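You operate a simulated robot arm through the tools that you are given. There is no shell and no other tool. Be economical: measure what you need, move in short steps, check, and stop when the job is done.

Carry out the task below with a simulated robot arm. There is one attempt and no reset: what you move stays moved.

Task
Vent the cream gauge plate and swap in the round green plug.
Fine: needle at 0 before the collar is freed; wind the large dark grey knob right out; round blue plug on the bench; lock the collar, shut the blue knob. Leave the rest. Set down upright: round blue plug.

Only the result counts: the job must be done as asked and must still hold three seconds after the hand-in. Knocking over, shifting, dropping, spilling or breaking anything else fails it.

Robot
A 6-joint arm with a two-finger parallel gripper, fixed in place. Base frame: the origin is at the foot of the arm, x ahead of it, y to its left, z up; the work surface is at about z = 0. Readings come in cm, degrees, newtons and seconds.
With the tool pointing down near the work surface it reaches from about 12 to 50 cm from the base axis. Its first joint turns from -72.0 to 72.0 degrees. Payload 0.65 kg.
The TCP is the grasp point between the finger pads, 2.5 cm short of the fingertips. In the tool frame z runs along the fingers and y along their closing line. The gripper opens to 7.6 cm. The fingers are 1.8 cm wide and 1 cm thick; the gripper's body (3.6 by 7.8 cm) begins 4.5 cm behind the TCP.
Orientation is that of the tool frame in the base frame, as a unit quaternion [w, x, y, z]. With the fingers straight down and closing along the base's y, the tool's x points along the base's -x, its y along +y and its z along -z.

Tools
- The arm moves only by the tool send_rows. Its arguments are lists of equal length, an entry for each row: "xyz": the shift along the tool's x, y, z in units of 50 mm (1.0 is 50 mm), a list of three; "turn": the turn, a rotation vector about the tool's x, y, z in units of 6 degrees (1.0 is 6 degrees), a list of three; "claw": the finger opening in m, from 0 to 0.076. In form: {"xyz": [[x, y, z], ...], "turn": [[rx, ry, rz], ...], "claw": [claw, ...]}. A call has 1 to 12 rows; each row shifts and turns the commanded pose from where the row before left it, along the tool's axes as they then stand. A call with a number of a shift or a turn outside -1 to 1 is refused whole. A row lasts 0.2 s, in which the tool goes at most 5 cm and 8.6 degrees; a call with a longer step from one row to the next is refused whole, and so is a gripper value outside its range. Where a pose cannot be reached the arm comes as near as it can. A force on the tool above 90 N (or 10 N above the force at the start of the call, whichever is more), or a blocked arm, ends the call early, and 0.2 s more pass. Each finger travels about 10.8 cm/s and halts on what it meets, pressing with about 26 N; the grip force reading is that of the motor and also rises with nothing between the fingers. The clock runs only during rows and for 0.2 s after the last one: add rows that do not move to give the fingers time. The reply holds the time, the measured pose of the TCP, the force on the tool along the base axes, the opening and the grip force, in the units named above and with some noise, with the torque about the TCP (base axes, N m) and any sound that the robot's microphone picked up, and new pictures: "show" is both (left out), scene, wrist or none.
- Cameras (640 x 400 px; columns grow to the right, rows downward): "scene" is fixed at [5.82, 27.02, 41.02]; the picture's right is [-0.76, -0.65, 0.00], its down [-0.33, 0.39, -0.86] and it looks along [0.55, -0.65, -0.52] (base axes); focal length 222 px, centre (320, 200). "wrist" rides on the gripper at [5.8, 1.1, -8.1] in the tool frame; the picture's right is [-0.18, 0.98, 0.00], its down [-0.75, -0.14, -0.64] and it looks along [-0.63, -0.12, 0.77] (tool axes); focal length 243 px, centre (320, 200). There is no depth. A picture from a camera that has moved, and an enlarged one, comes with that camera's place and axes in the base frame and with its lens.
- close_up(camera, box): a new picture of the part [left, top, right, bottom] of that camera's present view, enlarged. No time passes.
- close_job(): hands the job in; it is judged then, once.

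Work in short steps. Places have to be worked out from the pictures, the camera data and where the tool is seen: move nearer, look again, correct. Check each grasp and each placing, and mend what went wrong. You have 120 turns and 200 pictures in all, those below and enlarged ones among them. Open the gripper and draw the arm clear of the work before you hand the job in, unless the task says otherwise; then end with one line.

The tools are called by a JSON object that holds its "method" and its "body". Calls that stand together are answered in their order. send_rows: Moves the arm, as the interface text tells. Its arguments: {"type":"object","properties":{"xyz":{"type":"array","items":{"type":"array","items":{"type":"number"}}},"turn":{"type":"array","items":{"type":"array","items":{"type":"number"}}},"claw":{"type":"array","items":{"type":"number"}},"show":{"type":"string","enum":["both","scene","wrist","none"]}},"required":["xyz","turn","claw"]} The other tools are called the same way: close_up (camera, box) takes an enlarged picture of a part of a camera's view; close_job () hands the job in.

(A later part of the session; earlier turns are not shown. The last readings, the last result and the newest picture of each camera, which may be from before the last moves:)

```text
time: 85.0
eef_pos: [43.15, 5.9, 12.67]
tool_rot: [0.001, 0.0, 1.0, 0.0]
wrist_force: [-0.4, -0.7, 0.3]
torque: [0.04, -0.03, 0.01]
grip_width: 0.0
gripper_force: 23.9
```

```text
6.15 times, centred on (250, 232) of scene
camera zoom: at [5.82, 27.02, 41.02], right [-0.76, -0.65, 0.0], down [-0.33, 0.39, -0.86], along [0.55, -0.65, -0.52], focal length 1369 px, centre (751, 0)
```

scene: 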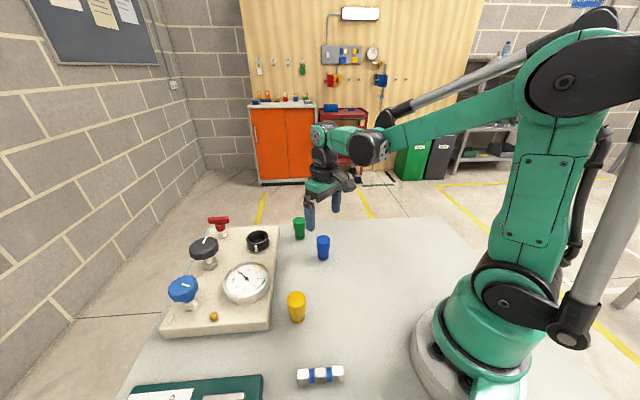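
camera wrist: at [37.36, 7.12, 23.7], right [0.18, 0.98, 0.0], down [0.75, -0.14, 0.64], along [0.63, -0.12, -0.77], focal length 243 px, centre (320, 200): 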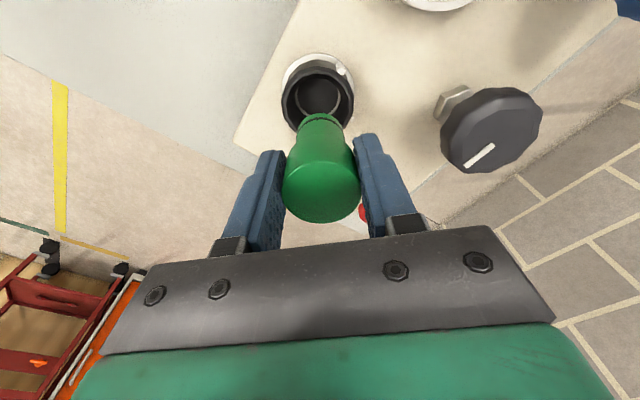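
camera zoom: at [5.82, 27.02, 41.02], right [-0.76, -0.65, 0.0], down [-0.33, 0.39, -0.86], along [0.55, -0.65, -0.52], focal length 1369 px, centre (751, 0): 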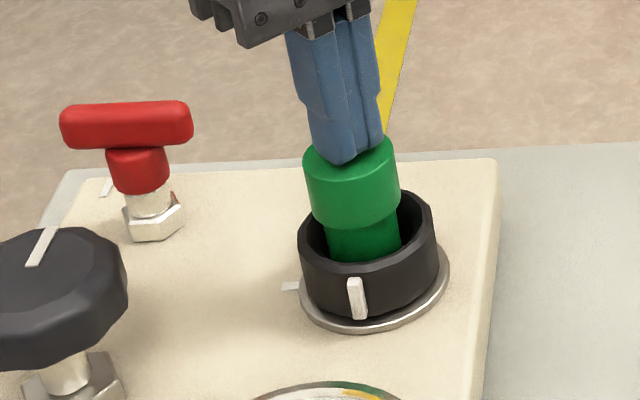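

Nearly touching. I step down until contact.

{"method": "send_rows", "body": {"xyz": [[0, 0, 0.02], [0, 0, 0.02], [0, 0, 0]], "turn": [[0, 0, 0], [0, 0, 0], [0, 0, 0]], "claw": [0.0, 0.0, 0.0], "show": "none"}}

{"method": "send_rows", "body": {"xyz": [[0, 0, 0.02], [0, 0, 0]], "turn": [[0, 0, 0], [0, 0, 0]], "claw": [0.0, 0.0], "show": "none"}}

{"method": "send_rows", "body": {"xyz": [[0, 0, 0.02], [0, 0, 0]], "turn": [[0, 0, 0], [0, 0, 0]], "claw": [0.0, 0.0], "show": "none"}}

{"method": "close_up", "body": {"camera": "scene", "box": [200, 200, 300, 265]}}

```text
time: 85.8
eef_pos: [43.14, 5.86, 12.49]
tool_rot: [0.001, 0.0, 1.0, 0.0]
wrist_force: [-0.2, 0.5, 5.0]
torque: [-0.02, 0.0, 0.0]
grip_width: 0.01
gripper_force: 23.8
```

```text
time: 86.4
eef_pos: [43.25, 5.89, 12.43]
tool_rot: [-0.001, 0.001, 1.0, -0.001]
wrist_force: [-0.4, 1.2, 26.1]
torque: [-0.04, 0.02, -0.01]
grip_width: 0.0
gripper_force: 23.9
```

```text
time: 87.0
eef_pos: [43.19, 5.79, 12.43]
tool_rot: [0.001, 0.0, 1.0, 0.0]
wrist_force: [-1.2, -0.3, 68.3]
torque: [0.02, 0.05, 0.01]
grip_width: 0.0
gripper_force: 23.2
```

```text
6.15 times, centred on (250, 232) of scene
camera zoom: at [5.79, 27.02, 41.03], right [-0.76, -0.65, 0.0], down [-0.33, 0.39, -0.86], along [0.55, -0.65, -0.52], focal length 1369 px, centre (751, 0)
```

zoom: 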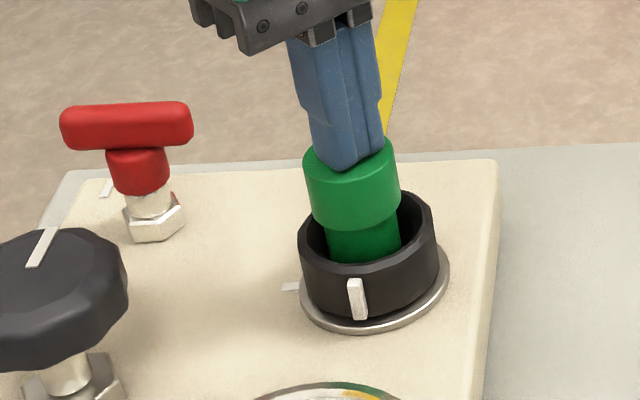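

The plug is firmly bottomed (68 N, no movement). I rise, open, and rotate counter-clockwise 84° to grip the collar for locking.

{"method": "send_rows", "body": {"xyz": [[0, 0, -0.2], [0, 0, -0.4], [0, 0, 0], [0, 0, 0], [0, 0, 0], [0, 0, 0], [0, 0, 0], [0, 0, 0], [0, 0, 0], [0, 0, 0], [0, 0, 0], [0, 0, 0]], "turn": [[0, 0, 0], [0, 0, 0], [0, 0, -1], [0, 0, -1], [0, 0, -1], [0, 0, -1], [0, 0, -1], [0, 0, -1], [0, 0, -1], [0, 0, -1], [0, 0, -1], [0, 0, -1]], "claw": [0.0, 0.0, 0.02, 0.04, 0.076, 0.076, 0.076, 0.076, 0.076, 0.076, 0.076, 0.076], "show": "none"}}

{"method": "send_rows", "body": {"xyz": [[0, 0, 0], [0, 0, 0], [0, 0, 0], [0, 0, 0], [0, 0, 0]], "turn": [[0, 0, -1], [0, 0, -1], [0, 0, -1], [0, 0, -1], [0, 0, 0]], "claw": [0.076, 0.076, 0.076, 0.076, 0.076], "show": "wrist"}}

```text
time: 89.6
eef_pos: [43.35, 5.86, 15.37]
tool_rot: [0.0, -0.502, 0.865, 0.0]
wrist_force: [-0.2, -0.7, 0.1]
torque: [-0.02, 0.0, -0.04]
grip_width: 7.62
gripper_force: 0.1
```

```text
time: 90.8
eef_pos: [43.23, 5.76, 15.34]
tool_rot: [0.0, -0.67, 0.742, -0.001]
wrist_force: [-0.3, 0.4, -0.6]
torque: [-0.01, -0.04, -0.01]
grip_width: 7.62
gripper_force: 0.0
camera wrist: at [41.43, 0.21, 23.41], right [-0.96, 0.28, 0.0], down [0.22, 0.73, 0.64], along [0.18, 0.62, -0.77], focal length 243 px, centre (320, 200)
```

wrist: 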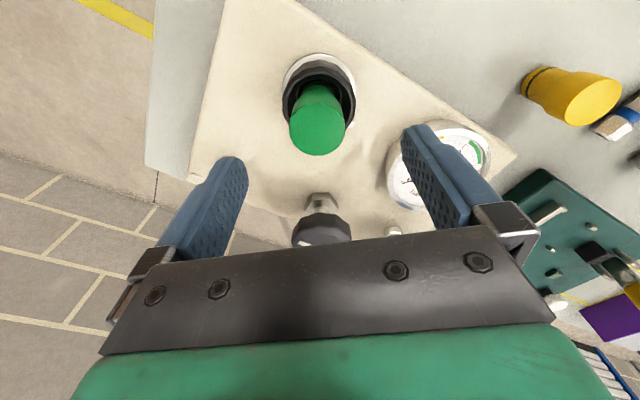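

I lower to TCP ≈6.8 and close on the collar.

{"method": "send_rows", "body": {"xyz": [[0, 0, 0.45], [0, 0, 0.45], [0, 0, 0.45], [0, 0, 0.36], [0, 0, 0], [0, 0, 0], [0, 0, 0], [0, 0, 0]], "turn": [[0, 0, 0], [0, 0, 0], [0, 0, 0], [0, 0, 0], [0, 0, 0], [0, 0, 0], [0, 0, 0], [0, 0, 0]], "claw": [0.076, 0.076, 0.076, 0.076, 0.076, 0.043, 0.043, 0.043], "show": "none"}}

{"method": "close_up", "body": {"camera": "scene", "box": [200, 200, 300, 265]}}

```text
time: 92.6
eef_pos: [43.28, 5.85, 6.7]
tool_rot: [0.0, -0.669, 0.743, 0.0]
wrist_force: [3.6, 1.2, -12.3]
torque: [-0.1, 0.8, -0.01]
grip_width: 5.05
gripper_force: 44.9
```

```text
6.15 times, centred on (250, 232) of scene
camera zoom: at [5.82, 27.02, 41.02], right [-0.76, -0.65, 0.0], down [-0.33, 0.39, -0.86], along [0.55, -0.65, -0.52], focal length 1369 px, centre (751, 0)
```

zoom: 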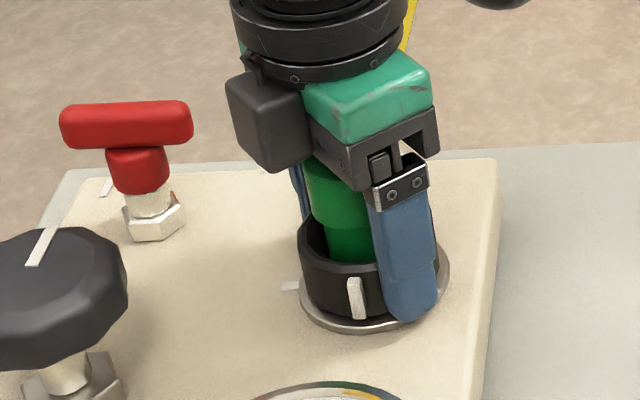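

Gripped beside the tab. I turn clockwise 48°.

{"method": "send_rows", "body": {"xyz": [[0, 0, 0], [0, 0, 0], [0, 0, 0], [0, 0, 0], [0, 0, 0], [0, 0, 0], [0, 0, 0], [0, 0, 0]], "turn": [[0, 0, 1], [0, 0, 1], [0, 0, 1], [0, 0, 1], [0, 0, 1], [0, 0, 1], [0, 0, 1], [0, 0, 1]], "claw": [0.043, 0.043, 0.043, 0.043, 0.043, 0.043, 0.043, 0.043], "show": "none"}}

{"method": "close_up", "body": {"camera": "scene", "box": [200, 200, 300, 265]}}

```text
time: 94.4
eef_pos: [43.29, 5.94, 6.66]
tool_rot: [0.004, -0.308, 0.951, 0.0]
wrist_force: [36.3, 3.7, 15.0]
torque: [0.1, 0.02, 0.07]
grip_width: 5.08
gripper_force: 45.0
```

```text
6.15 times, centred on (250, 232) of scene
camera zoom: at [5.81, 27.02, 41.02], right [-0.76, -0.65, 0.0], down [-0.33, 0.39, -0.86], along [0.55, -0.65, -0.52], focal length 1369 px, centre (751, 0)
```

zoom: 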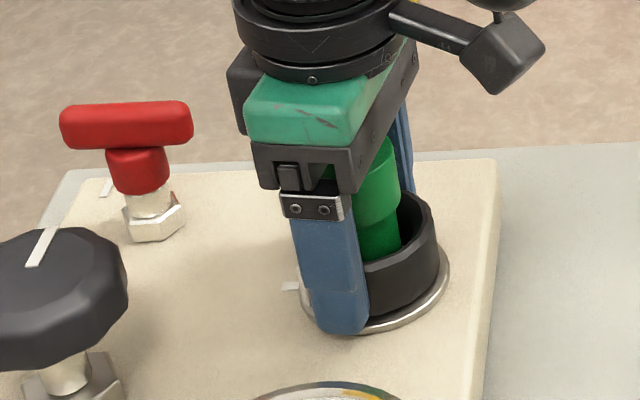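

{"method": "send_rows", "body": {"xyz": [[0, 0, 0], [0, 0, 0], [0, 0, 0], [0, 0, 0], [0, 0, 0], [0, 0, 0], [0, 0, 0]], "turn": [[0, 0, 1], [0, 0, 1], [0, 0, 1], [0, 0, 1], [0, 0, 1], [0, 0, 1], [0, 0, 1]], "claw": [0.043, 0.043, 0.043, 0.043, 0.043, 0.043, 0.043], "show": "wrist"}}

{"method": "close_up", "body": {"camera": "scene", "box": [200, 200, 300, 265]}}

```text
time: 96.0
eef_pos: [43.37, 5.85, 6.72]
tool_rot: [0.002, 0.053, 0.999, 0.0]
wrist_force: [22.8, -8.4, 26.7]
torque: [-0.49, -0.62, 0.23]
grip_width: 5.04
gripper_force: 44.7
camera wrist: at [37.49, 7.58, 14.82], right [0.29, 0.96, 0.0], down [0.73, -0.22, 0.65], along [0.62, -0.18, -0.76], focal length 243 px, centre (320, 200)
```

wrist: 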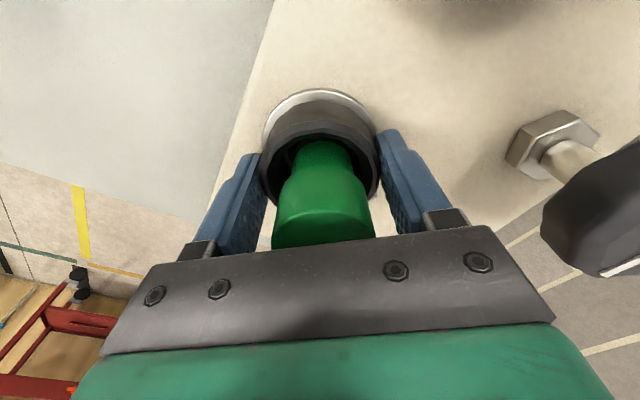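

```text
6.15 times, centred on (250, 232) of scene
camera zoom: at [5.81, 27.02, 41.02], right [-0.76, -0.65, 0.0], down [-0.33, 0.39, -0.86], along [0.55, -0.65, -0.52], focal length 1369 px, centre (751, 0)
```

zoom: 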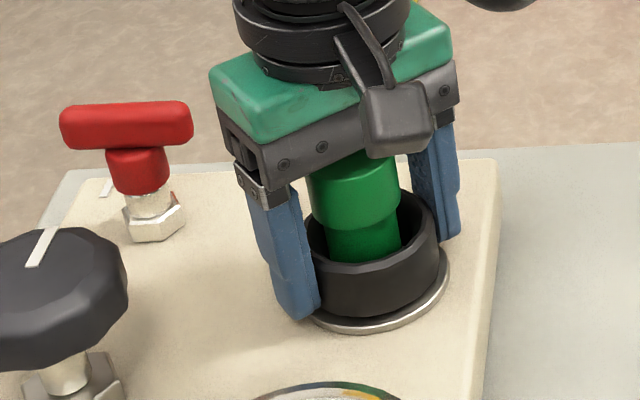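

The tab is hidden behind the finger. I turn another 12° to feel for the stop.

{"method": "send_rows", "body": {"xyz": [[0, 0, 0], [0, 0, 0], [0, 0, 0]], "turn": [[0, 0, 1], [0, 0, 1], [0, 0, 0]], "claw": [0.043, 0.043, 0.043], "show": "none"}}

{"method": "close_up", "body": {"camera": "scene", "box": [200, 200, 300, 265]}}

```text
time: 96.8
eef_pos: [43.12, 5.8, 6.65]
tool_rot: [-0.001, 0.157, 0.988, 0.001]
wrist_force: [-9.6, -14.9, -14.7]
torque: [0.29, 0.18, -0.08]
grip_width: 4.81
gripper_force: 45.3
```

```text
6.15 times, centred on (250, 232) of scene
camera zoom: at [5.82, 27.02, 41.02], right [-0.76, -0.65, 0.0], down [-0.33, 0.39, -0.86], along [0.55, -0.65, -0.52], focal length 1369 px, centre (751, 0)
```

zoom: 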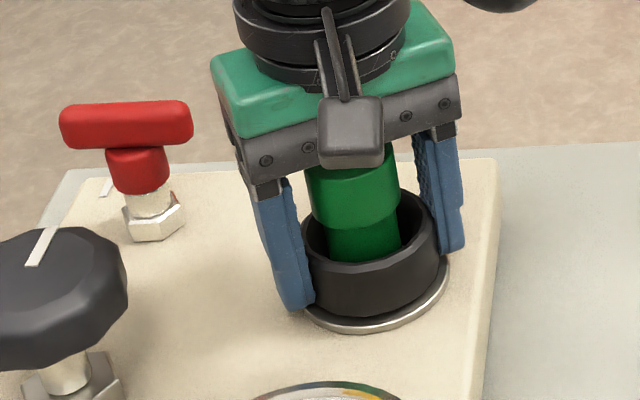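

The width changed from 5.04 to 4.81, so the fingers slid over the facets, probably at the stop. I open, lift and look at the tab.

{"method": "send_rows", "body": {"xyz": [[0, 0, 0], [0, 0, 0], [0, 0, -0.5], [0, 0, -0.5], [0, 0, -0.5], [0, 0, 0]], "turn": [[0, 0, 0], [0, 0, 0], [0, 0, 0], [0, 0, 0], [0, 0, 0], [0, 0, 0]], "claw": [0.076, 0.076, 0.076, 0.076, 0.076, 0.076], "show": "none"}}

{"method": "close_up", "body": {"camera": "scene", "box": [200, 200, 300, 265]}}

{"method": "close_up", "body": {"camera": "wrist", "box": [250, 40, 390, 180]}}

```text
time: 98.2
eef_pos: [43.3, 5.77, 14.38]
tool_rot: [0.0, 0.156, 0.988, 0.0]
wrist_force: [-0.4, 0.7, -0.6]
torque: [0.06, -0.01, 0.0]
grip_width: 7.62
gripper_force: 0.0
```

```text
6.15 times, centred on (250, 232) of scene
camera zoom: at [5.82, 27.02, 41.02], right [-0.76, -0.65, 0.0], down [-0.33, 0.39, -0.86], along [0.55, -0.65, -0.52], focal length 1369 px, centre (751, 0)
```

zoom: 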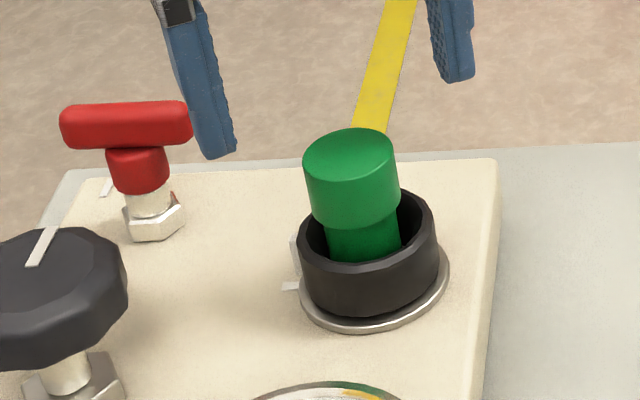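

```text
2.86 times, centred on (320, 110) of wrist
camera zoom: at [38.03, 8.73, 22.45], right [0.48, 0.88, 0.0], down [0.67, -0.37, 0.64], along [0.57, -0.31, -0.77], focal length 693 px, centre (320, 457)
```

zoom: 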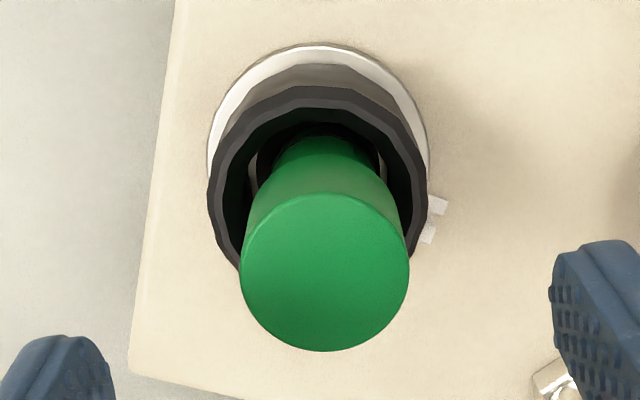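

The tab is back beside the index exactly as at the start, so the collar is locked. I do a gentle pull test on the green plug to confirm it's held.

{"method": "send_rows", "body": {"xyz": [[0, 0, 0.48], [0, 0, 0.46], [0, 0, 0], [0, 0, 0], [0, 0, 0], [0, 0, 0], [0, 0, -0.02], [0, 0, -0.02], [0, 0, 0]], "turn": [[0, 0, 0], [0, 0, 0], [0, 0, 0], [0, 0, 0], [0, 0, 0], [0, 0, 0], [0, 0, 0], [0, 0, 0], [0, 0, 0]], "claw": [0.076, 0.076, 0.076, 0.026, 0.026, 0.026, 0.026, 0.026, 0.026], "show": "none"}}

{"method": "close_up", "body": {"camera": "scene", "box": [200, 200, 300, 265]}}

```text
time: 100.2
eef_pos: [43.19, 5.77, 9.76]
tool_rot: [0.0, 0.157, 0.988, 0.0]
wrist_force: [1.1, 0.5, -1.0]
torque: [-0.02, -0.02, 0.0]
grip_width: 3.2
gripper_force: 25.9
```

```text
6.15 times, centred on (250, 232) of scene
camera zoom: at [5.82, 27.02, 41.02], right [-0.76, -0.65, 0.0], down [-0.33, 0.39, -0.86], along [0.55, -0.65, -0.52], focal length 1369 px, centre (751, 0)
```

zoom: 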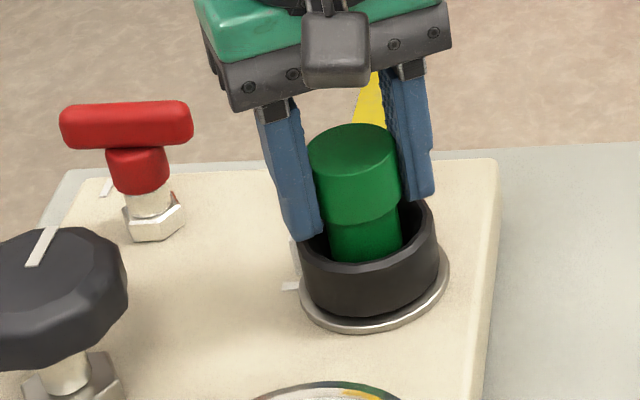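

It rose 2 mm without any force. I pull another 4 mm to see whether the collar holds it at all.

{"method": "send_rows", "body": {"xyz": [[0, 0, -0.04], [0, 0, -0.04], [0, 0, 0]], "turn": [[0, 0, 0], [0, 0, 0], [0, 0, 0]], "claw": [0.026, 0.026, 0.026], "show": "none"}}

{"method": "close_up", "body": {"camera": "scene", "box": [200, 200, 300, 265]}}

```text
time: 101.0
eef_pos: [43.18, 5.87, 10.24]
tool_rot: [0.0, 0.157, 0.988, 0.0]
wrist_force: [0.4, -0.2, -0.3]
torque: [-0.03, 0.0, 0.0]
grip_width: 3.16
gripper_force: 25.6
```

```text
6.15 times, centred on (250, 232) of scene
camera zoom: at [5.82, 27.02, 41.02], right [-0.76, -0.65, 0.0], down [-0.33, 0.39, -0.86], along [0.55, -0.65, -0.52], focal length 1369 px, centre (751, 0)
```

zoom: 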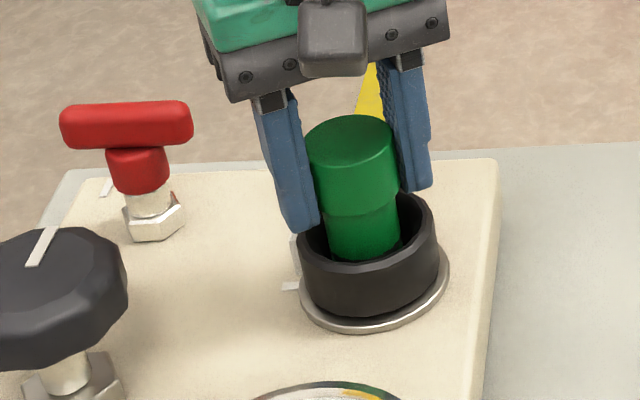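

It comes out freely, so it probably wasn't engaged before locking. I lift it out, hold it aside, and inspect the socket.

{"method": "send_rows", "body": {"xyz": [[0, 0, -0.4], [0, 0, -0.4], [0, 0, -0.2], [0, -0.63, 0], [0, -0.63, 0], [0, -0.63, 0], [0, 0, 0], [0, 0, 0], [0, 0, 0], [0, 0, 0]], "turn": [[0, 0, 0], [0, 0, 0], [0, 0, 0], [0, 0, 0], [0, 0, 0], [0, 0, 0], [0, 0, -1], [0, 0, -1], [0, 0, -1], [0, 0, 0]], "claw": [0.022, 0.022, 0.022, 0.022, 0.022, 0.022, 0.022, 0.022, 0.022, 0.022], "show": "wrist"}}

{"method": "close_up", "body": {"camera": "scene", "box": [242, 218, 276, 256]}}

```text
time: 103.2
eef_pos: [40.2, -3.11, 15.07]
tool_rot: [-0.001, -0.001, 1.0, 0.0]
wrist_force: [-0.3, 0.2, -0.8]
torque: [-0.01, 0.0, -0.02]
grip_width: 3.18
gripper_force: 25.8
camera wrist: at [34.35, -2.05, 23.23], right [0.18, 0.98, 0.0], down [0.75, -0.14, 0.64], along [0.63, -0.12, -0.77], focal length 243 px, centre (320, 200)
```

wrist: 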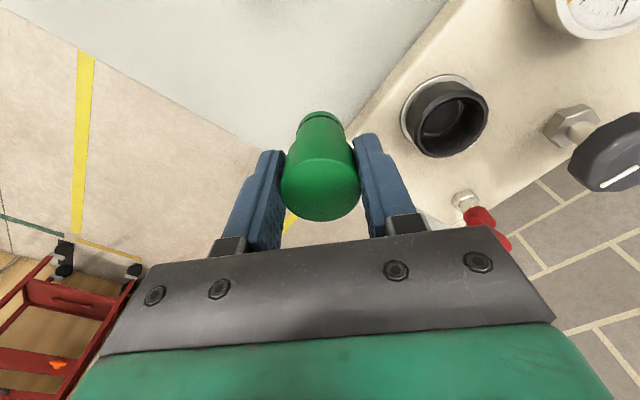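

```text
10.53 times, centred on (259, 237) of scene
camera zoom: at [5.82, 27.02, 41.02], right [-0.76, -0.65, 0.0], down [-0.33, 0.39, -0.86], along [0.55, -0.65, -0.52], focal length 2341 px, centre (962, -190)
```

zoom: 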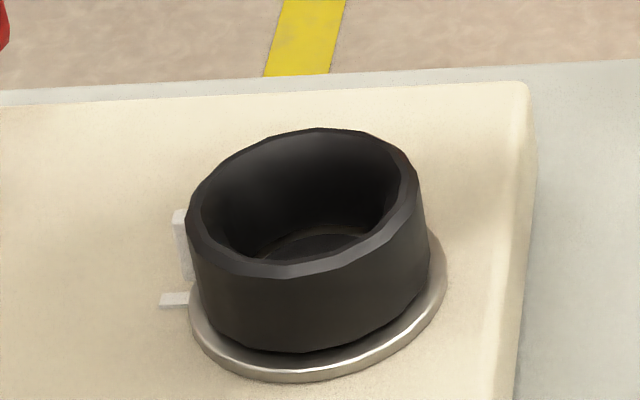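

{"method": "close_up", "body": {"camera": "wrist", "box": [395, 65, 495, 165]}}

{"method": "close_up", "body": {"camera": "wrist", "box": [270, 100, 370, 230]}}

{"method": "close_up", "body": {"camera": "scene", "box": [280, 200, 340, 270]}}

```text
4.00 times, centred on (445, 115) of wrist
camera zoom: at [34.35, -2.05, 23.23], right [0.18, 0.98, 0.0], down [0.75, -0.14, 0.64], along [0.63, -0.12, -0.77], focal length 970 px, centre (-180, 540)
```

zoom: 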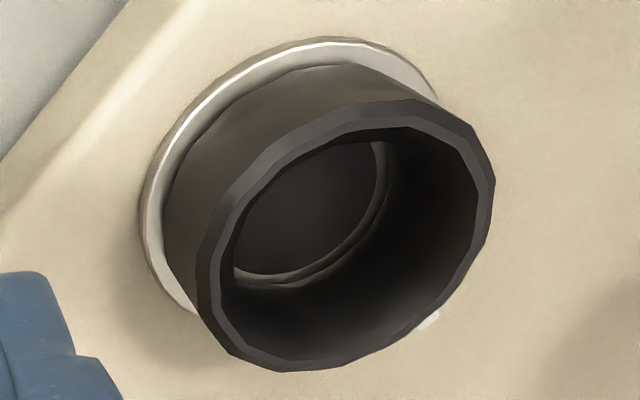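

```text
3.08 times, centred on (320, 165) of wrist
camera zoom: at [34.35, -2.05, 23.23], right [0.18, 0.98, 0.0], down [0.75, -0.14, 0.64], along [0.63, -0.12, -0.77], focal length 746 px, centre (320, 308)
```

zoom: 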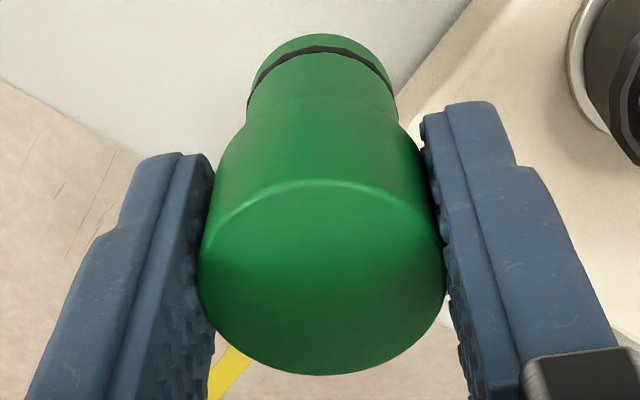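

```text
5.71 times, centred on (310, 235) of scene
camera zoom: at [5.82, 27.02, 41.02], right [-0.76, -0.65, 0.0], down [-0.33, 0.39, -0.86], along [0.55, -0.65, -0.52], focal length 1271 px, centre (377, 0)
```

zoom: 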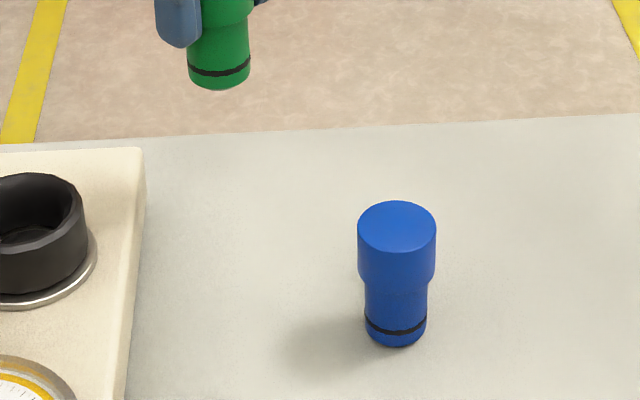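

The socket is a shallow recess with some play, and my 1.5 mm off-centre seating probably kept the lock from capturing the plug. I retrace exactly to the centred position to seat it again, this time releasing without lifting first.

{"method": "send_rows", "body": {"xyz": [[0, 0, 0], [0, 0, 0], [0, 0, 0], [0, 0.63, 0], [0, 0.63, 0], [0, 0.63, 0], [0, 0, 0], [0, 0, 0.2], [0, 0, 0.2], [0, 0, 0.1], [0, 0, 0]], "turn": [[0, 0, 1], [0, 0, 1], [0, 0, 1], [0, 0, 0], [0, 0, 0], [0, 0, 0], [0, 0, 0], [0, 0, 0], [0, 0, 0], [0, 0, 0], [0, 0, 0]], "claw": [0.022, 0.022, 0.022, 0.022, 0.022, 0.022, 0.022, 0.022, 0.022, 0.022, 0.022], "show": "wrist"}}

{"method": "close_up", "body": {"camera": "scene", "box": [200, 200, 300, 265]}}

```text
time: 105.6
eef_pos: [43.19, 5.77, 12.69]
tool_rot: [0.0, 0.157, 0.988, 0.0]
wrist_force: [-0.5, -0.1, -0.9]
torque: [0.0, 0.02, 0.0]
grip_width: 3.2
gripper_force: 25.8
camera wrist: at [37.87, 8.73, 20.8], right [0.48, 0.88, 0.0], down [0.67, -0.37, 0.64], along [0.57, -0.31, -0.77], focal length 243 px, centre (320, 200)
```

wrist: 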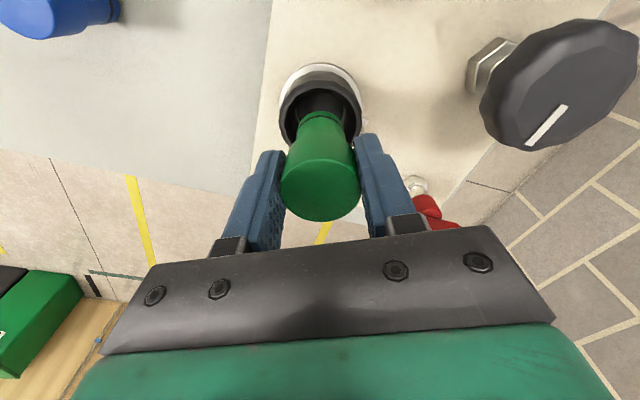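

```text
6.15 times, centred on (250, 232) of scene
camera zoom: at [5.82, 27.02, 41.02], right [-0.76, -0.65, 0.0], down [-0.33, 0.39, -0.86], along [0.55, -0.65, -0.52], focal length 1369 px, centre (751, 0)
```

zoom: 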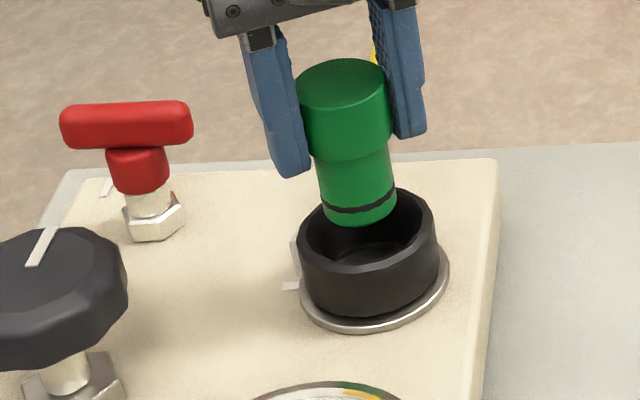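

I lower it into the socket.

{"method": "send_rows", "body": {"xyz": [[0, 0, 0.12], [0, 0, 0.12], [0, 0, 0.12], [0, 0, 0.08], [0, 0, 0.06], [0, 0, 0.06], [0, 0, 0]], "turn": [[0, 0, 0], [0, 0, 0], [0, 0, 0], [0, 0, 0], [0, 0, 0], [0, 0, 0], [0, 0, 0]], "claw": [0.022, 0.022, 0.022, 0.022, 0.022, 0.022, 0.022], "show": "none"}}

{"method": "close_up", "body": {"camera": "scene", "box": [200, 200, 300, 265]}}

```text
time: 107.2
eef_pos: [43.24, 5.74, 9.84]
tool_rot: [0.0, 0.157, 0.988, 0.0]
wrist_force: [0.7, -0.1, -1.0]
torque: [0.01, 0.01, 0.02]
grip_width: 3.21
gripper_force: 26.4
```

```text
6.15 times, centred on (250, 232) of scene
camera zoom: at [5.82, 27.02, 41.02], right [-0.76, -0.65, 0.0], down [-0.33, 0.39, -0.86], along [0.55, -0.65, -0.52], focal length 1369 px, centre (751, 0)
```

zoom: 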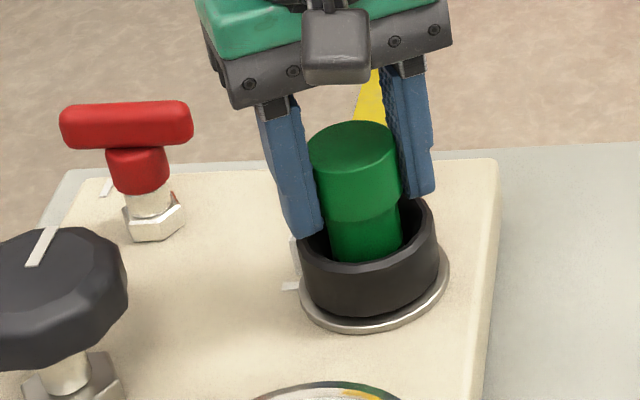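

{"method": "send_rows", "body": {"xyz": [[0, 0, 0.02], [0, 0, 0.02], [0, 0, 0]], "turn": [[0, 0, 0], [0, 0, 0], [0, 0, 0]], "claw": [0.022, 0.022, 0.022], "show": "none"}}

{"method": "send_rows", "body": {"xyz": [[0, 0, 0.02], [0, 0, 0]], "turn": [[0, 0, 0], [0, 0, 0]], "claw": [0.022, 0.022], "show": "none"}}

{"method": "close_up", "body": {"camera": "scene", "box": [200, 200, 300, 265]}}

```text
time: 108.0
eef_pos: [43.16, 5.95, 9.64]
tool_rot: [0.0, 0.157, 0.988, 0.001]
wrist_force: [-0.7, 0.4, -0.8]
torque: [0.0, -0.02, 0.0]
grip_width: 3.19
gripper_force: 25.3
```

```text
time: 108.6
eef_pos: [43.17, 5.87, 9.57]
tool_rot: [0.0, 0.156, 0.988, 0.0]
wrist_force: [0.2, -0.5, -0.5]
torque: [0.0, -0.03, 0.01]
grip_width: 3.21
gripper_force: 26.3
```

```text
6.15 times, centred on (250, 232) of scene
camera zoom: at [5.82, 27.02, 41.02], right [-0.76, -0.65, 0.0], down [-0.33, 0.39, -0.86], along [0.55, -0.65, -0.52], focal length 1369 px, centre (751, 0)
```

zoom: 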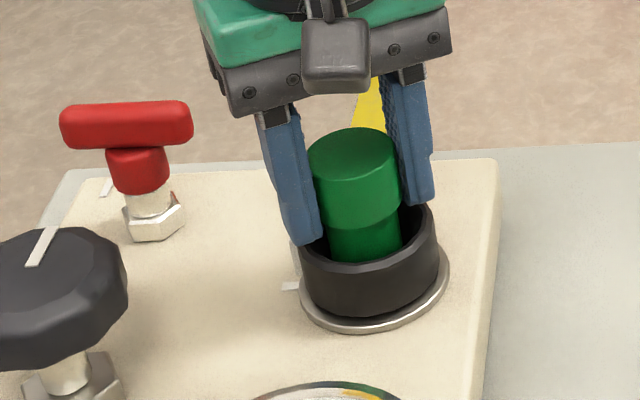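

{"method": "send_rows", "body": {"xyz": [[0, 0, 0.015], [0, 0, 0]], "turn": [[0, 0, 0], [0, 0, 0]], "claw": [0.022, 0.022], "show": "none"}}

{"method": "send_rows", "body": {"xyz": [[0, 0, 0.015], [0, 0, 0]], "turn": [[0, 0, 0], [0, 0, 0]], "claw": [0.022, 0.022], "show": "none"}}

{"method": "send_rows", "body": {"xyz": [[0, 0, 0.015], [0, 0, 0]], "turn": [[0, 0, 0], [0, 0, 0]], "claw": [0.022, 0.022], "show": "none"}}

{"method": "close_up", "body": {"camera": "scene", "box": [200, 200, 300, 265]}}

```text
time: 109.2
eef_pos: [43.15, 5.96, 9.55]
tool_rot: [0.0, 0.156, 0.988, 0.0]
wrist_force: [-3.0, 1.0, 21.8]
torque: [-0.04, 0.1, 0.02]
grip_width: 3.17
gripper_force: 26.4
```

```text
time: 109.8
eef_pos: [43.19, 5.85, 9.37]
tool_rot: [0.0, 0.157, 0.988, 0.0]
wrist_force: [-0.9, 1.9, 25.2]
torque: [0.03, -0.02, 0.0]
grip_width: 3.17
gripper_force: 25.5
```

```text
time: 110.4
eef_pos: [43.27, 5.84, 9.36]
tool_rot: [0.002, 0.156, 0.988, 0.001]
wrist_force: [2.5, 2.5, 23.8]
torque: [0.07, -0.15, 0.02]
grip_width: 3.2
gripper_force: 26.3
```

```text
6.15 times, centred on (250, 232) of scene
camera zoom: at [5.81, 27.02, 41.02], right [-0.76, -0.65, 0.0], down [-0.33, 0.39, -0.86], along [0.55, -0.65, -0.52], focal length 1369 px, centre (751, 0)
```

zoom: 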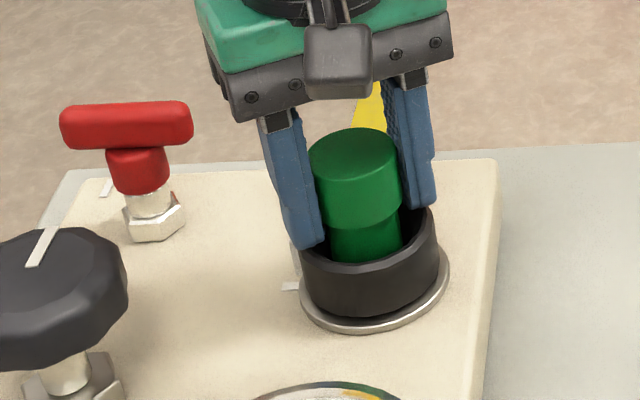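

It has bottomed. I ease the load by 0.5 mm only and open slowly.

{"method": "send_rows", "body": {"xyz": [[0, 0, -0.01], [0, 0, 0], [0, 0, 0], [0, 0, 0], [0, 0, 0], [0, 0, 0], [0, 0, 0], [0, 0, 0]], "turn": [[0, 0, 0], [0, 0, 0], [0, 0, 0], [0, 0, 0], [0, 0, 0], [0, 0, 0], [0, 0, 0], [0, 0, 0]], "claw": [0.028, 0.0305, 0.033, 0.035, 0.038, 0.045, 0.055, 0.065], "show": "none"}}

{"method": "close_up", "body": {"camera": "scene", "box": [200, 200, 300, 265]}}

```text
time: 112.2
eef_pos: [43.21, 5.83, 9.37]
tool_rot: [0.0, 0.157, 0.988, 0.0]
wrist_force: [-0.4, 0.3, 0.7]
torque: [0.02, -0.05, 0.02]
grip_width: 6.51
gripper_force: 0.0
```

```text
6.15 times, centred on (250, 232) of scene
camera zoom: at [5.82, 27.02, 41.02], right [-0.76, -0.65, 0.0], down [-0.33, 0.39, -0.86], along [0.55, -0.65, -0.52], focal length 1369 px, centre (751, 0)
```

zoom: 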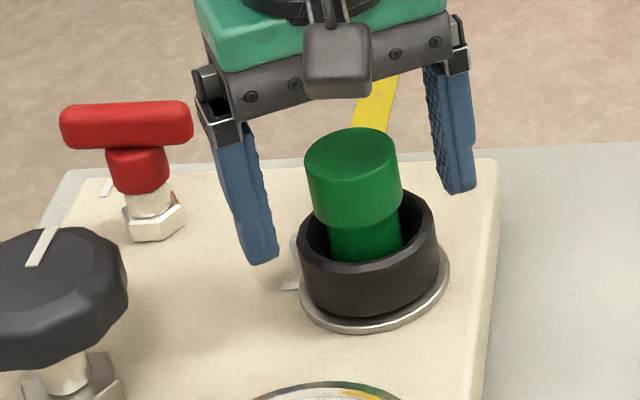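

It now sits within about 0.8 mm of the blue plug's place. I lower onto the collar, grip it, and cycle it: unlock counter-clockwise, then relock clockwise in the same grip.

{"method": "send_rows", "body": {"xyz": [[0, 0, 0], [0, 0, 0], [0, 0, 0.26], [0, 0, 0.26], [0, 0, 0], [0, 0, 0], [0, 0, 0], [0, 0, 0]], "turn": [[0, 0, 1], [0, 0, 1], [0, 0, 0], [0, 0, 0], [0, 0, 0], [0, 0, 0], [0, 0, 0], [0, 0, 0]], "claw": [0.076, 0.076, 0.076, 0.076, 0.076, 0.043, 0.043, 0.043], "show": "none"}}

{"method": "send_rows", "body": {"xyz": [[0, 0, 0], [0, 0, 0], [0, 0, 0], [0, 0, 0], [0, 0, 0], [0, 0, 0], [0, 0, 0], [0, 0, 0], [0, 0, 0], [0, 0, 0], [0, 0, 0], [0, 0, 0]], "turn": [[0, 0, -1], [0, 0, -1], [0, 0, -1], [0, 0, -1], [0, 0, -1], [0, 0, -1], [0, 0, -1], [0, 0, -1], [0, 0, -1], [0, 0, -1], [0, 0, -1], [0, 0, -1]], "claw": [0.043, 0.043, 0.043, 0.043, 0.043, 0.043, 0.043, 0.043, 0.043, 0.043, 0.043, 0.043], "show": "none"}}

{"method": "close_up", "body": {"camera": "scene", "box": [200, 200, 300, 265]}}

```text
time: 114.0
eef_pos: [43.3, 5.94, 6.74]
tool_rot: [0.0, 0.258, 0.966, 0.001]
wrist_force: [10.3, 6.7, -10.7]
torque: [-0.27, 0.47, 0.0]
grip_width: 4.91
gripper_force: 44.8
```

```text
time: 116.6
eef_pos: [43.3, 5.67, 6.65]
tool_rot: [0.001, -0.359, 0.933, -0.002]
wrist_force: [13.2, -25.6, -14.3]
torque: [0.94, 0.46, -0.04]
grip_width: 4.9
gripper_force: 44.7
```

```text
6.15 times, centred on (250, 232) of scene
camera zoom: at [5.82, 27.02, 41.02], right [-0.76, -0.65, 0.0], down [-0.33, 0.39, -0.86], along [0.55, -0.65, -0.52], focal length 1369 px, centre (751, 0)
```

zoom: 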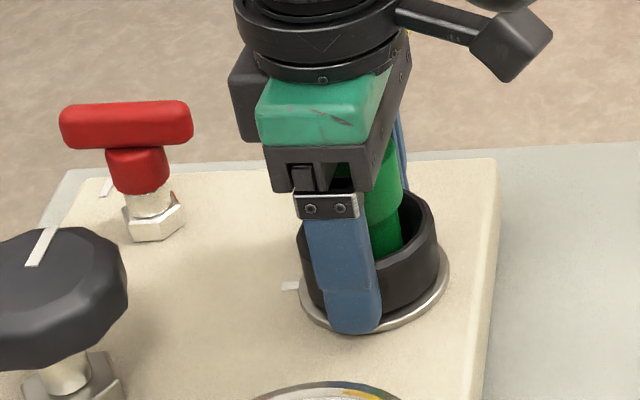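

{"method": "send_rows", "body": {"xyz": [[0, 0, 0], [0, 0, 0], [0, 0, 0], [0, 0, 0]], "turn": [[0, 0, -1], [0, 0, -1], [0, 0, -1], [0, 0, 0]], "claw": [0.043, 0.043, 0.043, 0.043], "show": "none"}}

{"method": "close_up", "body": {"camera": "scene", "box": [200, 200, 300, 265]}}

```text
time: 117.6
eef_pos: [43.22, 5.8, 6.76]
tool_rot: [-0.001, -0.501, 0.865, -0.002]
wrist_force: [11.8, -29.2, -19.6]
torque: [0.28, 0.61, 0.06]
grip_width: 4.92
gripper_force: 44.4
```

```text
6.15 times, centred on (250, 232) of scene
camera zoom: at [5.83, 27.02, 41.02], right [-0.76, -0.65, 0.0], down [-0.33, 0.39, -0.86], along [0.55, -0.65, -0.52], focal length 1369 px, centre (751, 0)
```

zoom: 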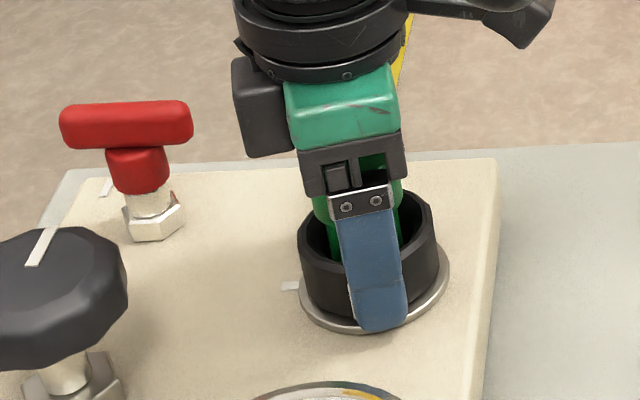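

The collar has been turned about 90° out. Now I turn it clockwise back to locked.

{"method": "send_rows", "body": {"xyz": [[0, 0, 0], [0, 0, 0], [0, 0, 0], [0, 0, 0], [0, 0, 0], [0, 0, 0], [0, 0, 0], [0, 0, 0], [0, 0, 0], [0, 0, 0], [0, 0, 0], [0, 0, 0]], "turn": [[0, 0, 1], [0, 0, 1], [0, 0, 1], [0, 0, 1], [0, 0, 1], [0, 0, 1], [0, 0, 1], [0, 0, 1], [0, 0, 1], [0, 0, 1], [0, 0, 1], [0, 0, 1]], "claw": [0.043, 0.043, 0.043, 0.043, 0.043, 0.043, 0.043, 0.043, 0.043, 0.043, 0.043, 0.043], "show": "none"}}

{"method": "send_rows", "body": {"xyz": [[0, 0, 0], [0, 0, 0], [0, 0, 0], [0, 0, 0], [0, 0, 0]], "turn": [[0, 0, 1], [0, 0, 1], [0, 0, 1], [0, 0, 1], [0, 0, 0]], "claw": [0.043, 0.043, 0.043, 0.043, 0.043], "show": "none"}}

{"method": "close_up", "body": {"camera": "scene", "box": [200, 200, 300, 265]}}

```text
time: 120.2
eef_pos: [43.18, 5.93, 6.75]
tool_rot: [0.0, 0.104, 0.995, 0.0]
wrist_force: [-20.2, -16.2, -18.3]
torque: [-0.65, -0.52, 0.07]
grip_width: 4.87
gripper_force: 45.4
```

```text
time: 121.4
eef_pos: [43.21, 5.85, 6.73]
tool_rot: [0.002, 0.309, 0.951, 0.0]
wrist_force: [3.7, -8.1, 6.8]
torque: [-1.03, -0.23, 1.23]
grip_width: 5.01
gripper_force: 45.0
```

```text
6.15 times, centred on (250, 232) of scene
camera zoom: at [5.82, 27.02, 41.02], right [-0.76, -0.65, 0.0], down [-0.33, 0.39, -0.86], along [0.55, -0.65, -0.52], focal length 1369 px, centre (751, 0)
```

zoom: 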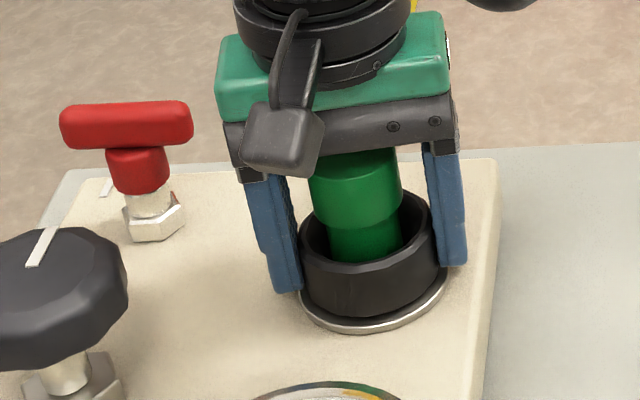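

The torque rose to 1.2 N·m, so it is at the lock stop. I release, rise to the plug head, and repeat the gentle pull test.

{"method": "send_rows", "body": {"xyz": [[0, 0, 0], [0, 0, 0], [0, 0, 0], [0, 0, -0.28], [0, 0, -0.28], [0, 0, 0], [0, 0, 0], [0, 0, 0], [0, 0, 0]], "turn": [[0, 0, 0], [0, 0, 0], [0, 0, 0], [0, 0, 0], [0, 0, 0], [0, 0, 0], [0, 0, 0], [0, 0, 0], [0, 0, 0]], "claw": [0.055, 0.076, 0.076, 0.076, 0.076, 0.026, 0.026, 0.026, 0.026], "show": "none"}}

{"method": "send_rows", "body": {"xyz": [[0, 0, -0.02], [0, 0, -0.02], [0, 0, 0]], "turn": [[0, 0, 0], [0, 0, 0], [0, 0, 0]], "claw": [0.026, 0.026, 0.026], "show": "none"}}

{"method": "close_up", "body": {"camera": "scene", "box": [200, 200, 300, 265]}}

```text
time: 123.4
eef_pos: [43.07, 5.86, 9.45]
tool_rot: [0.0, 0.31, 0.951, 0.001]
wrist_force: [0.0, -0.1, 6.8]
torque: [-0.08, 0.05, -0.01]
grip_width: 3.2
gripper_force: 25.8
```

```text
time: 124.2
eef_pos: [43.22, 5.8, 9.66]
tool_rot: [0.0, 0.309, 0.951, 0.001]
wrist_force: [-0.2, 0.4, -0.4]
torque: [-0.03, -0.03, 0.0]
grip_width: 3.18
gripper_force: 25.5
```

```text
6.15 times, centred on (250, 232) of scene
camera zoom: at [5.82, 27.02, 41.02], right [-0.76, -0.65, 0.0], down [-0.33, 0.39, -0.86], along [0.55, -0.65, -0.52], focal length 1369 px, centre (751, 0)
```

zoom: 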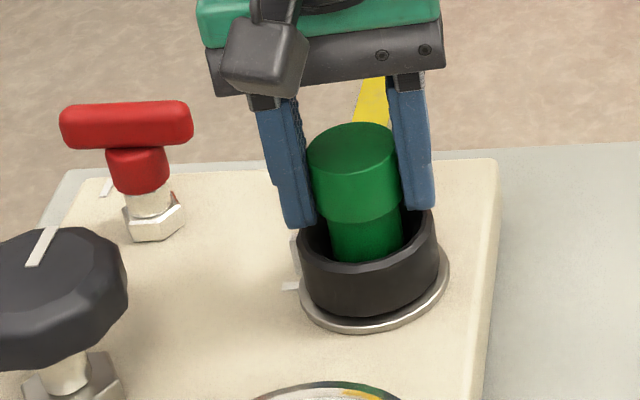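

It lifts freely again, though the depth looked the same as the blue plug's. I set it back down, release, rise, and take the same crops as at the start for an exact comparison.

{"method": "send_rows", "body": {"xyz": [[0, 0, 0.02], [0, 0, 0.02], [0, 0, 0.01], [0, 0, 0], [0, 0, 0], [0, 0, 0], [0, 0, 0], [0, 0, 0], [0, 0, 0], [0, 0, -0.5], [0, 0, -0.6], [0, 0, 0]], "turn": [[0, 0, 0], [0, 0, 0], [0, 0, 0], [0, 0, 0], [0, 0, 0], [0, 0, 0], [0, 0, 0], [0, 0, 0], [0, 0, 0], [0, 0, 0], [0, 0, 0], [0, 0, 0]], "claw": [0.026, 0.026, 0.026, 0.0305, 0.033, 0.035, 0.04, 0.05, 0.07, 0.076, 0.076, 0.076], "show": "none"}}

{"method": "close_up", "body": {"camera": "scene", "box": [220, 210, 300, 310]}}

{"method": "close_up", "body": {"camera": "scene", "box": [150, 200, 350, 345]}}

```text
time: 126.8
eef_pos: [43.25, 5.85, 14.96]
tool_rot: [0.001, 0.309, 0.951, 0.001]
wrist_force: [-0.4, -0.4, -0.4]
torque: [-0.03, -0.05, 0.01]
grip_width: 7.58
gripper_force: 0.0
```

```text
4.00 times, centred on (260, 260) of scene
camera zoom: at [5.82, 27.02, 41.02], right [-0.76, -0.65, 0.0], down [-0.33, 0.39, -0.86], along [0.55, -0.65, -0.52], focal length 890 px, centre (560, -40)
```

zoom: 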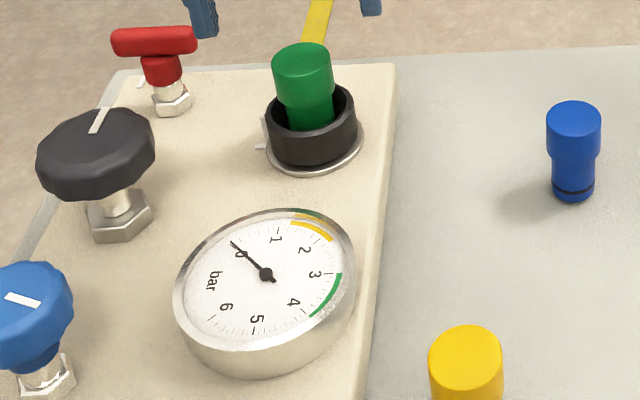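

```text
2.76 times, centred on (250, 272) of scene
camera zoom: at [5.82, 27.02, 41.02], right [-0.76, -0.65, 0.0], down [-0.33, 0.39, -0.86], along [0.55, -0.65, -0.52], focal length 614 px, centre (513, 0)
```

zoom: 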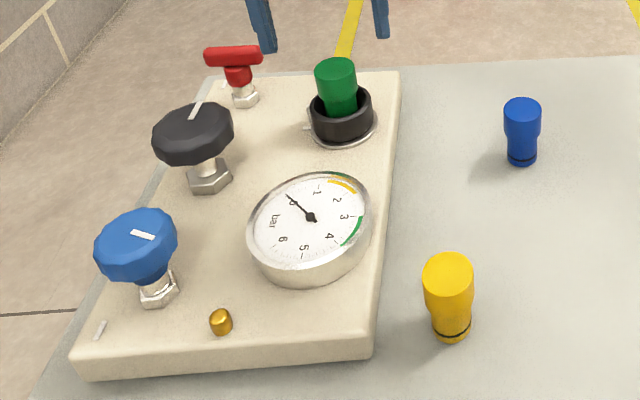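

In identical crops the green plug sits where the blue one sat, within 1 px, and the collar tab matches too. So it is seated and locked. Next I shut the blue knob: I move above it and rotate counter-clockwise for room.

{"method": "send_rows", "body": {"xyz": [[0.546, 0.468, 0], [0.546, 0.468, 0], [0.546, 0.468, 0], [0.546, 0.468, 0], [0.546, 0.468, 0], [0, 0, 0], [0, 0, 0], [0, 0, 0], [0, 0, 0], [0, 0, 0], [0, 0, 0], [0, 0, 0]], "turn": [[0, 0, 0], [0, 0, 0], [0, 0, 0], [0, 0, 0], [0, 0, 0], [0, 0, -1], [0, 0, -1], [0, 0, -1], [0, 0, -1], [0, 0, -1], [0, 0, -1], [0, 0, -1]], "claw": [0.076, 0.076, 0.076, 0.076, 0.076, 0.076, 0.076, 0.076, 0.076, 0.076, 0.076, 0.076], "show": "none"}}

{"method": "send_rows", "body": {"xyz": [[0, 0, 0], [0, 0, 0], [0, 0, 0], [0, 0, 0], [0, 0, 0], [0, 0, 0]], "turn": [[0, 0, -1], [0, 0, -1], [0, 0, -1], [0, 0, -1], [0, 0, -1], [0, 0, 0]], "claw": [0.076, 0.076, 0.076, 0.076, 0.076, 0.076], "show": "wrist"}}

```text
time: 129.4
eef_pos: [39.03, 23.23, 14.99]
tool_rot: [0.0, -0.054, 0.999, 0.0]
wrist_force: [0.7, 0.9, -0.5]
torque: [-0.02, -0.01, -0.01]
grip_width: 7.57
gripper_force: 0.2
```

```text
time: 130.8
eef_pos: [39.17, 23.23, 15.04]
tool_rot: [0.001, -0.31, 0.951, 0.0]
wrist_force: [0.2, -0.4, 0.3]
torque: [0.02, 0.0, 0.03]
grip_width: 7.61
gripper_force: 0.0
camera wrist: at [33.61, 20.83, 23.18], right [-0.43, 0.9, 0.0], down [0.69, 0.33, 0.64], along [0.58, 0.28, -0.77], focal length 243 px, centre (320, 200)
```

wrist: 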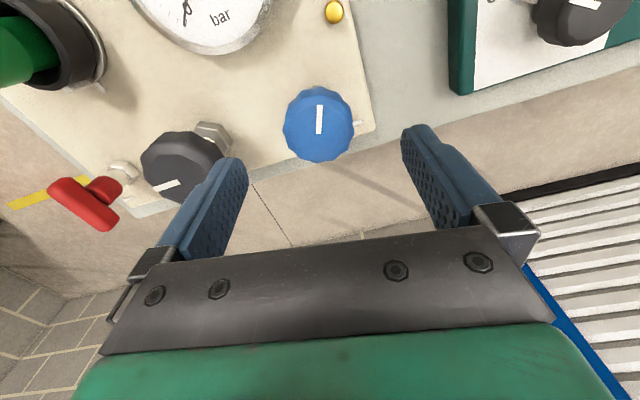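

The knob is centred under the tool. I lower and grip.

{"method": "send_rows", "body": {"xyz": [[0, 0, 0.4], [0, 0, 0.4], [0, 0, 0.41], [0, 0, 0], [0, 0, 0], [0, 0, 0], [0, 0, 0], [0, 0, 0]], "turn": [[0, 0, 0], [0, 0, 0], [0, 0, 0], [0, 0, 0], [0, 0, 0], [0, 0, 0], [0, 0, 0], [0, 0, 0]], "claw": [0.076, 0.076, 0.076, 0.076, 0.036, 0.036, 0.036, 0.036], "show": "wrist"}}

```text
time: 132.6
eef_pos: [39.18, 23.17, 9.05]
tool_rot: [0.002, -0.309, 0.951, -0.001]
wrist_force: [12.6, -11.0, -14.9]
torque: [-0.02, -0.05, -0.06]
grip_width: 4.11
gripper_force: 45.0
camera wrist: at [33.68, 20.76, 17.11], right [-0.43, 0.9, 0.0], down [0.69, 0.33, 0.64], along [0.58, 0.27, -0.77], focal length 243 px, centre (320, 200)
```

wrist: 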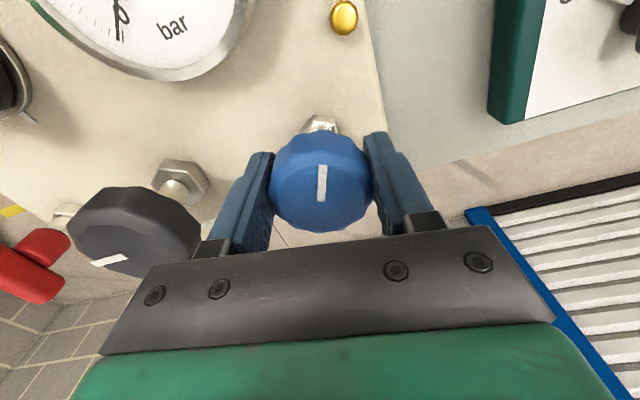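

Firm grip at 4.11 cm. I turn clockwise 66°.

{"method": "send_rows", "body": {"xyz": [[0, 0, 0], [0, 0, 0], [0, 0, 0], [0, 0, 0], [0, 0, 0], [0, 0, 0], [0, 0, 0], [0, 0, 0], [0, 0, 0], [0, 0, 0], [0, 0, 0]], "turn": [[0, 0, 1], [0, 0, 1], [0, 0, 1], [0, 0, 1], [0, 0, 1], [0, 0, 1], [0, 0, 1], [0, 0, 1], [0, 0, 1], [0, 0, 1], [0, 0, 1]], "claw": [0.036, 0.036, 0.036, 0.036, 0.036, 0.036, 0.036, 0.036, 0.036, 0.036, 0.036], "show": "wrist"}}

```text
time: 135.0
eef_pos: [39.01, 23.46, 9.02]
tool_rot: [0.002, 0.259, 0.966, 0.002]
wrist_force: [19.3, 18.6, 19.4]
torque: [0.15, -0.75, 0.14]
grip_width: 4.12
gripper_force: 45.1
camera wrist: at [34.44, 27.37, 17.11], right [0.65, 0.76, 0.01], down [0.58, -0.5, 0.64], along [0.49, -0.41, -0.77], focal length 243 px, centre (320, 200)
```

wrist: 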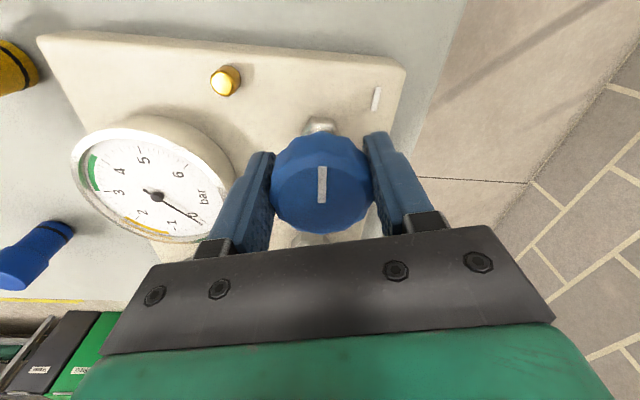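

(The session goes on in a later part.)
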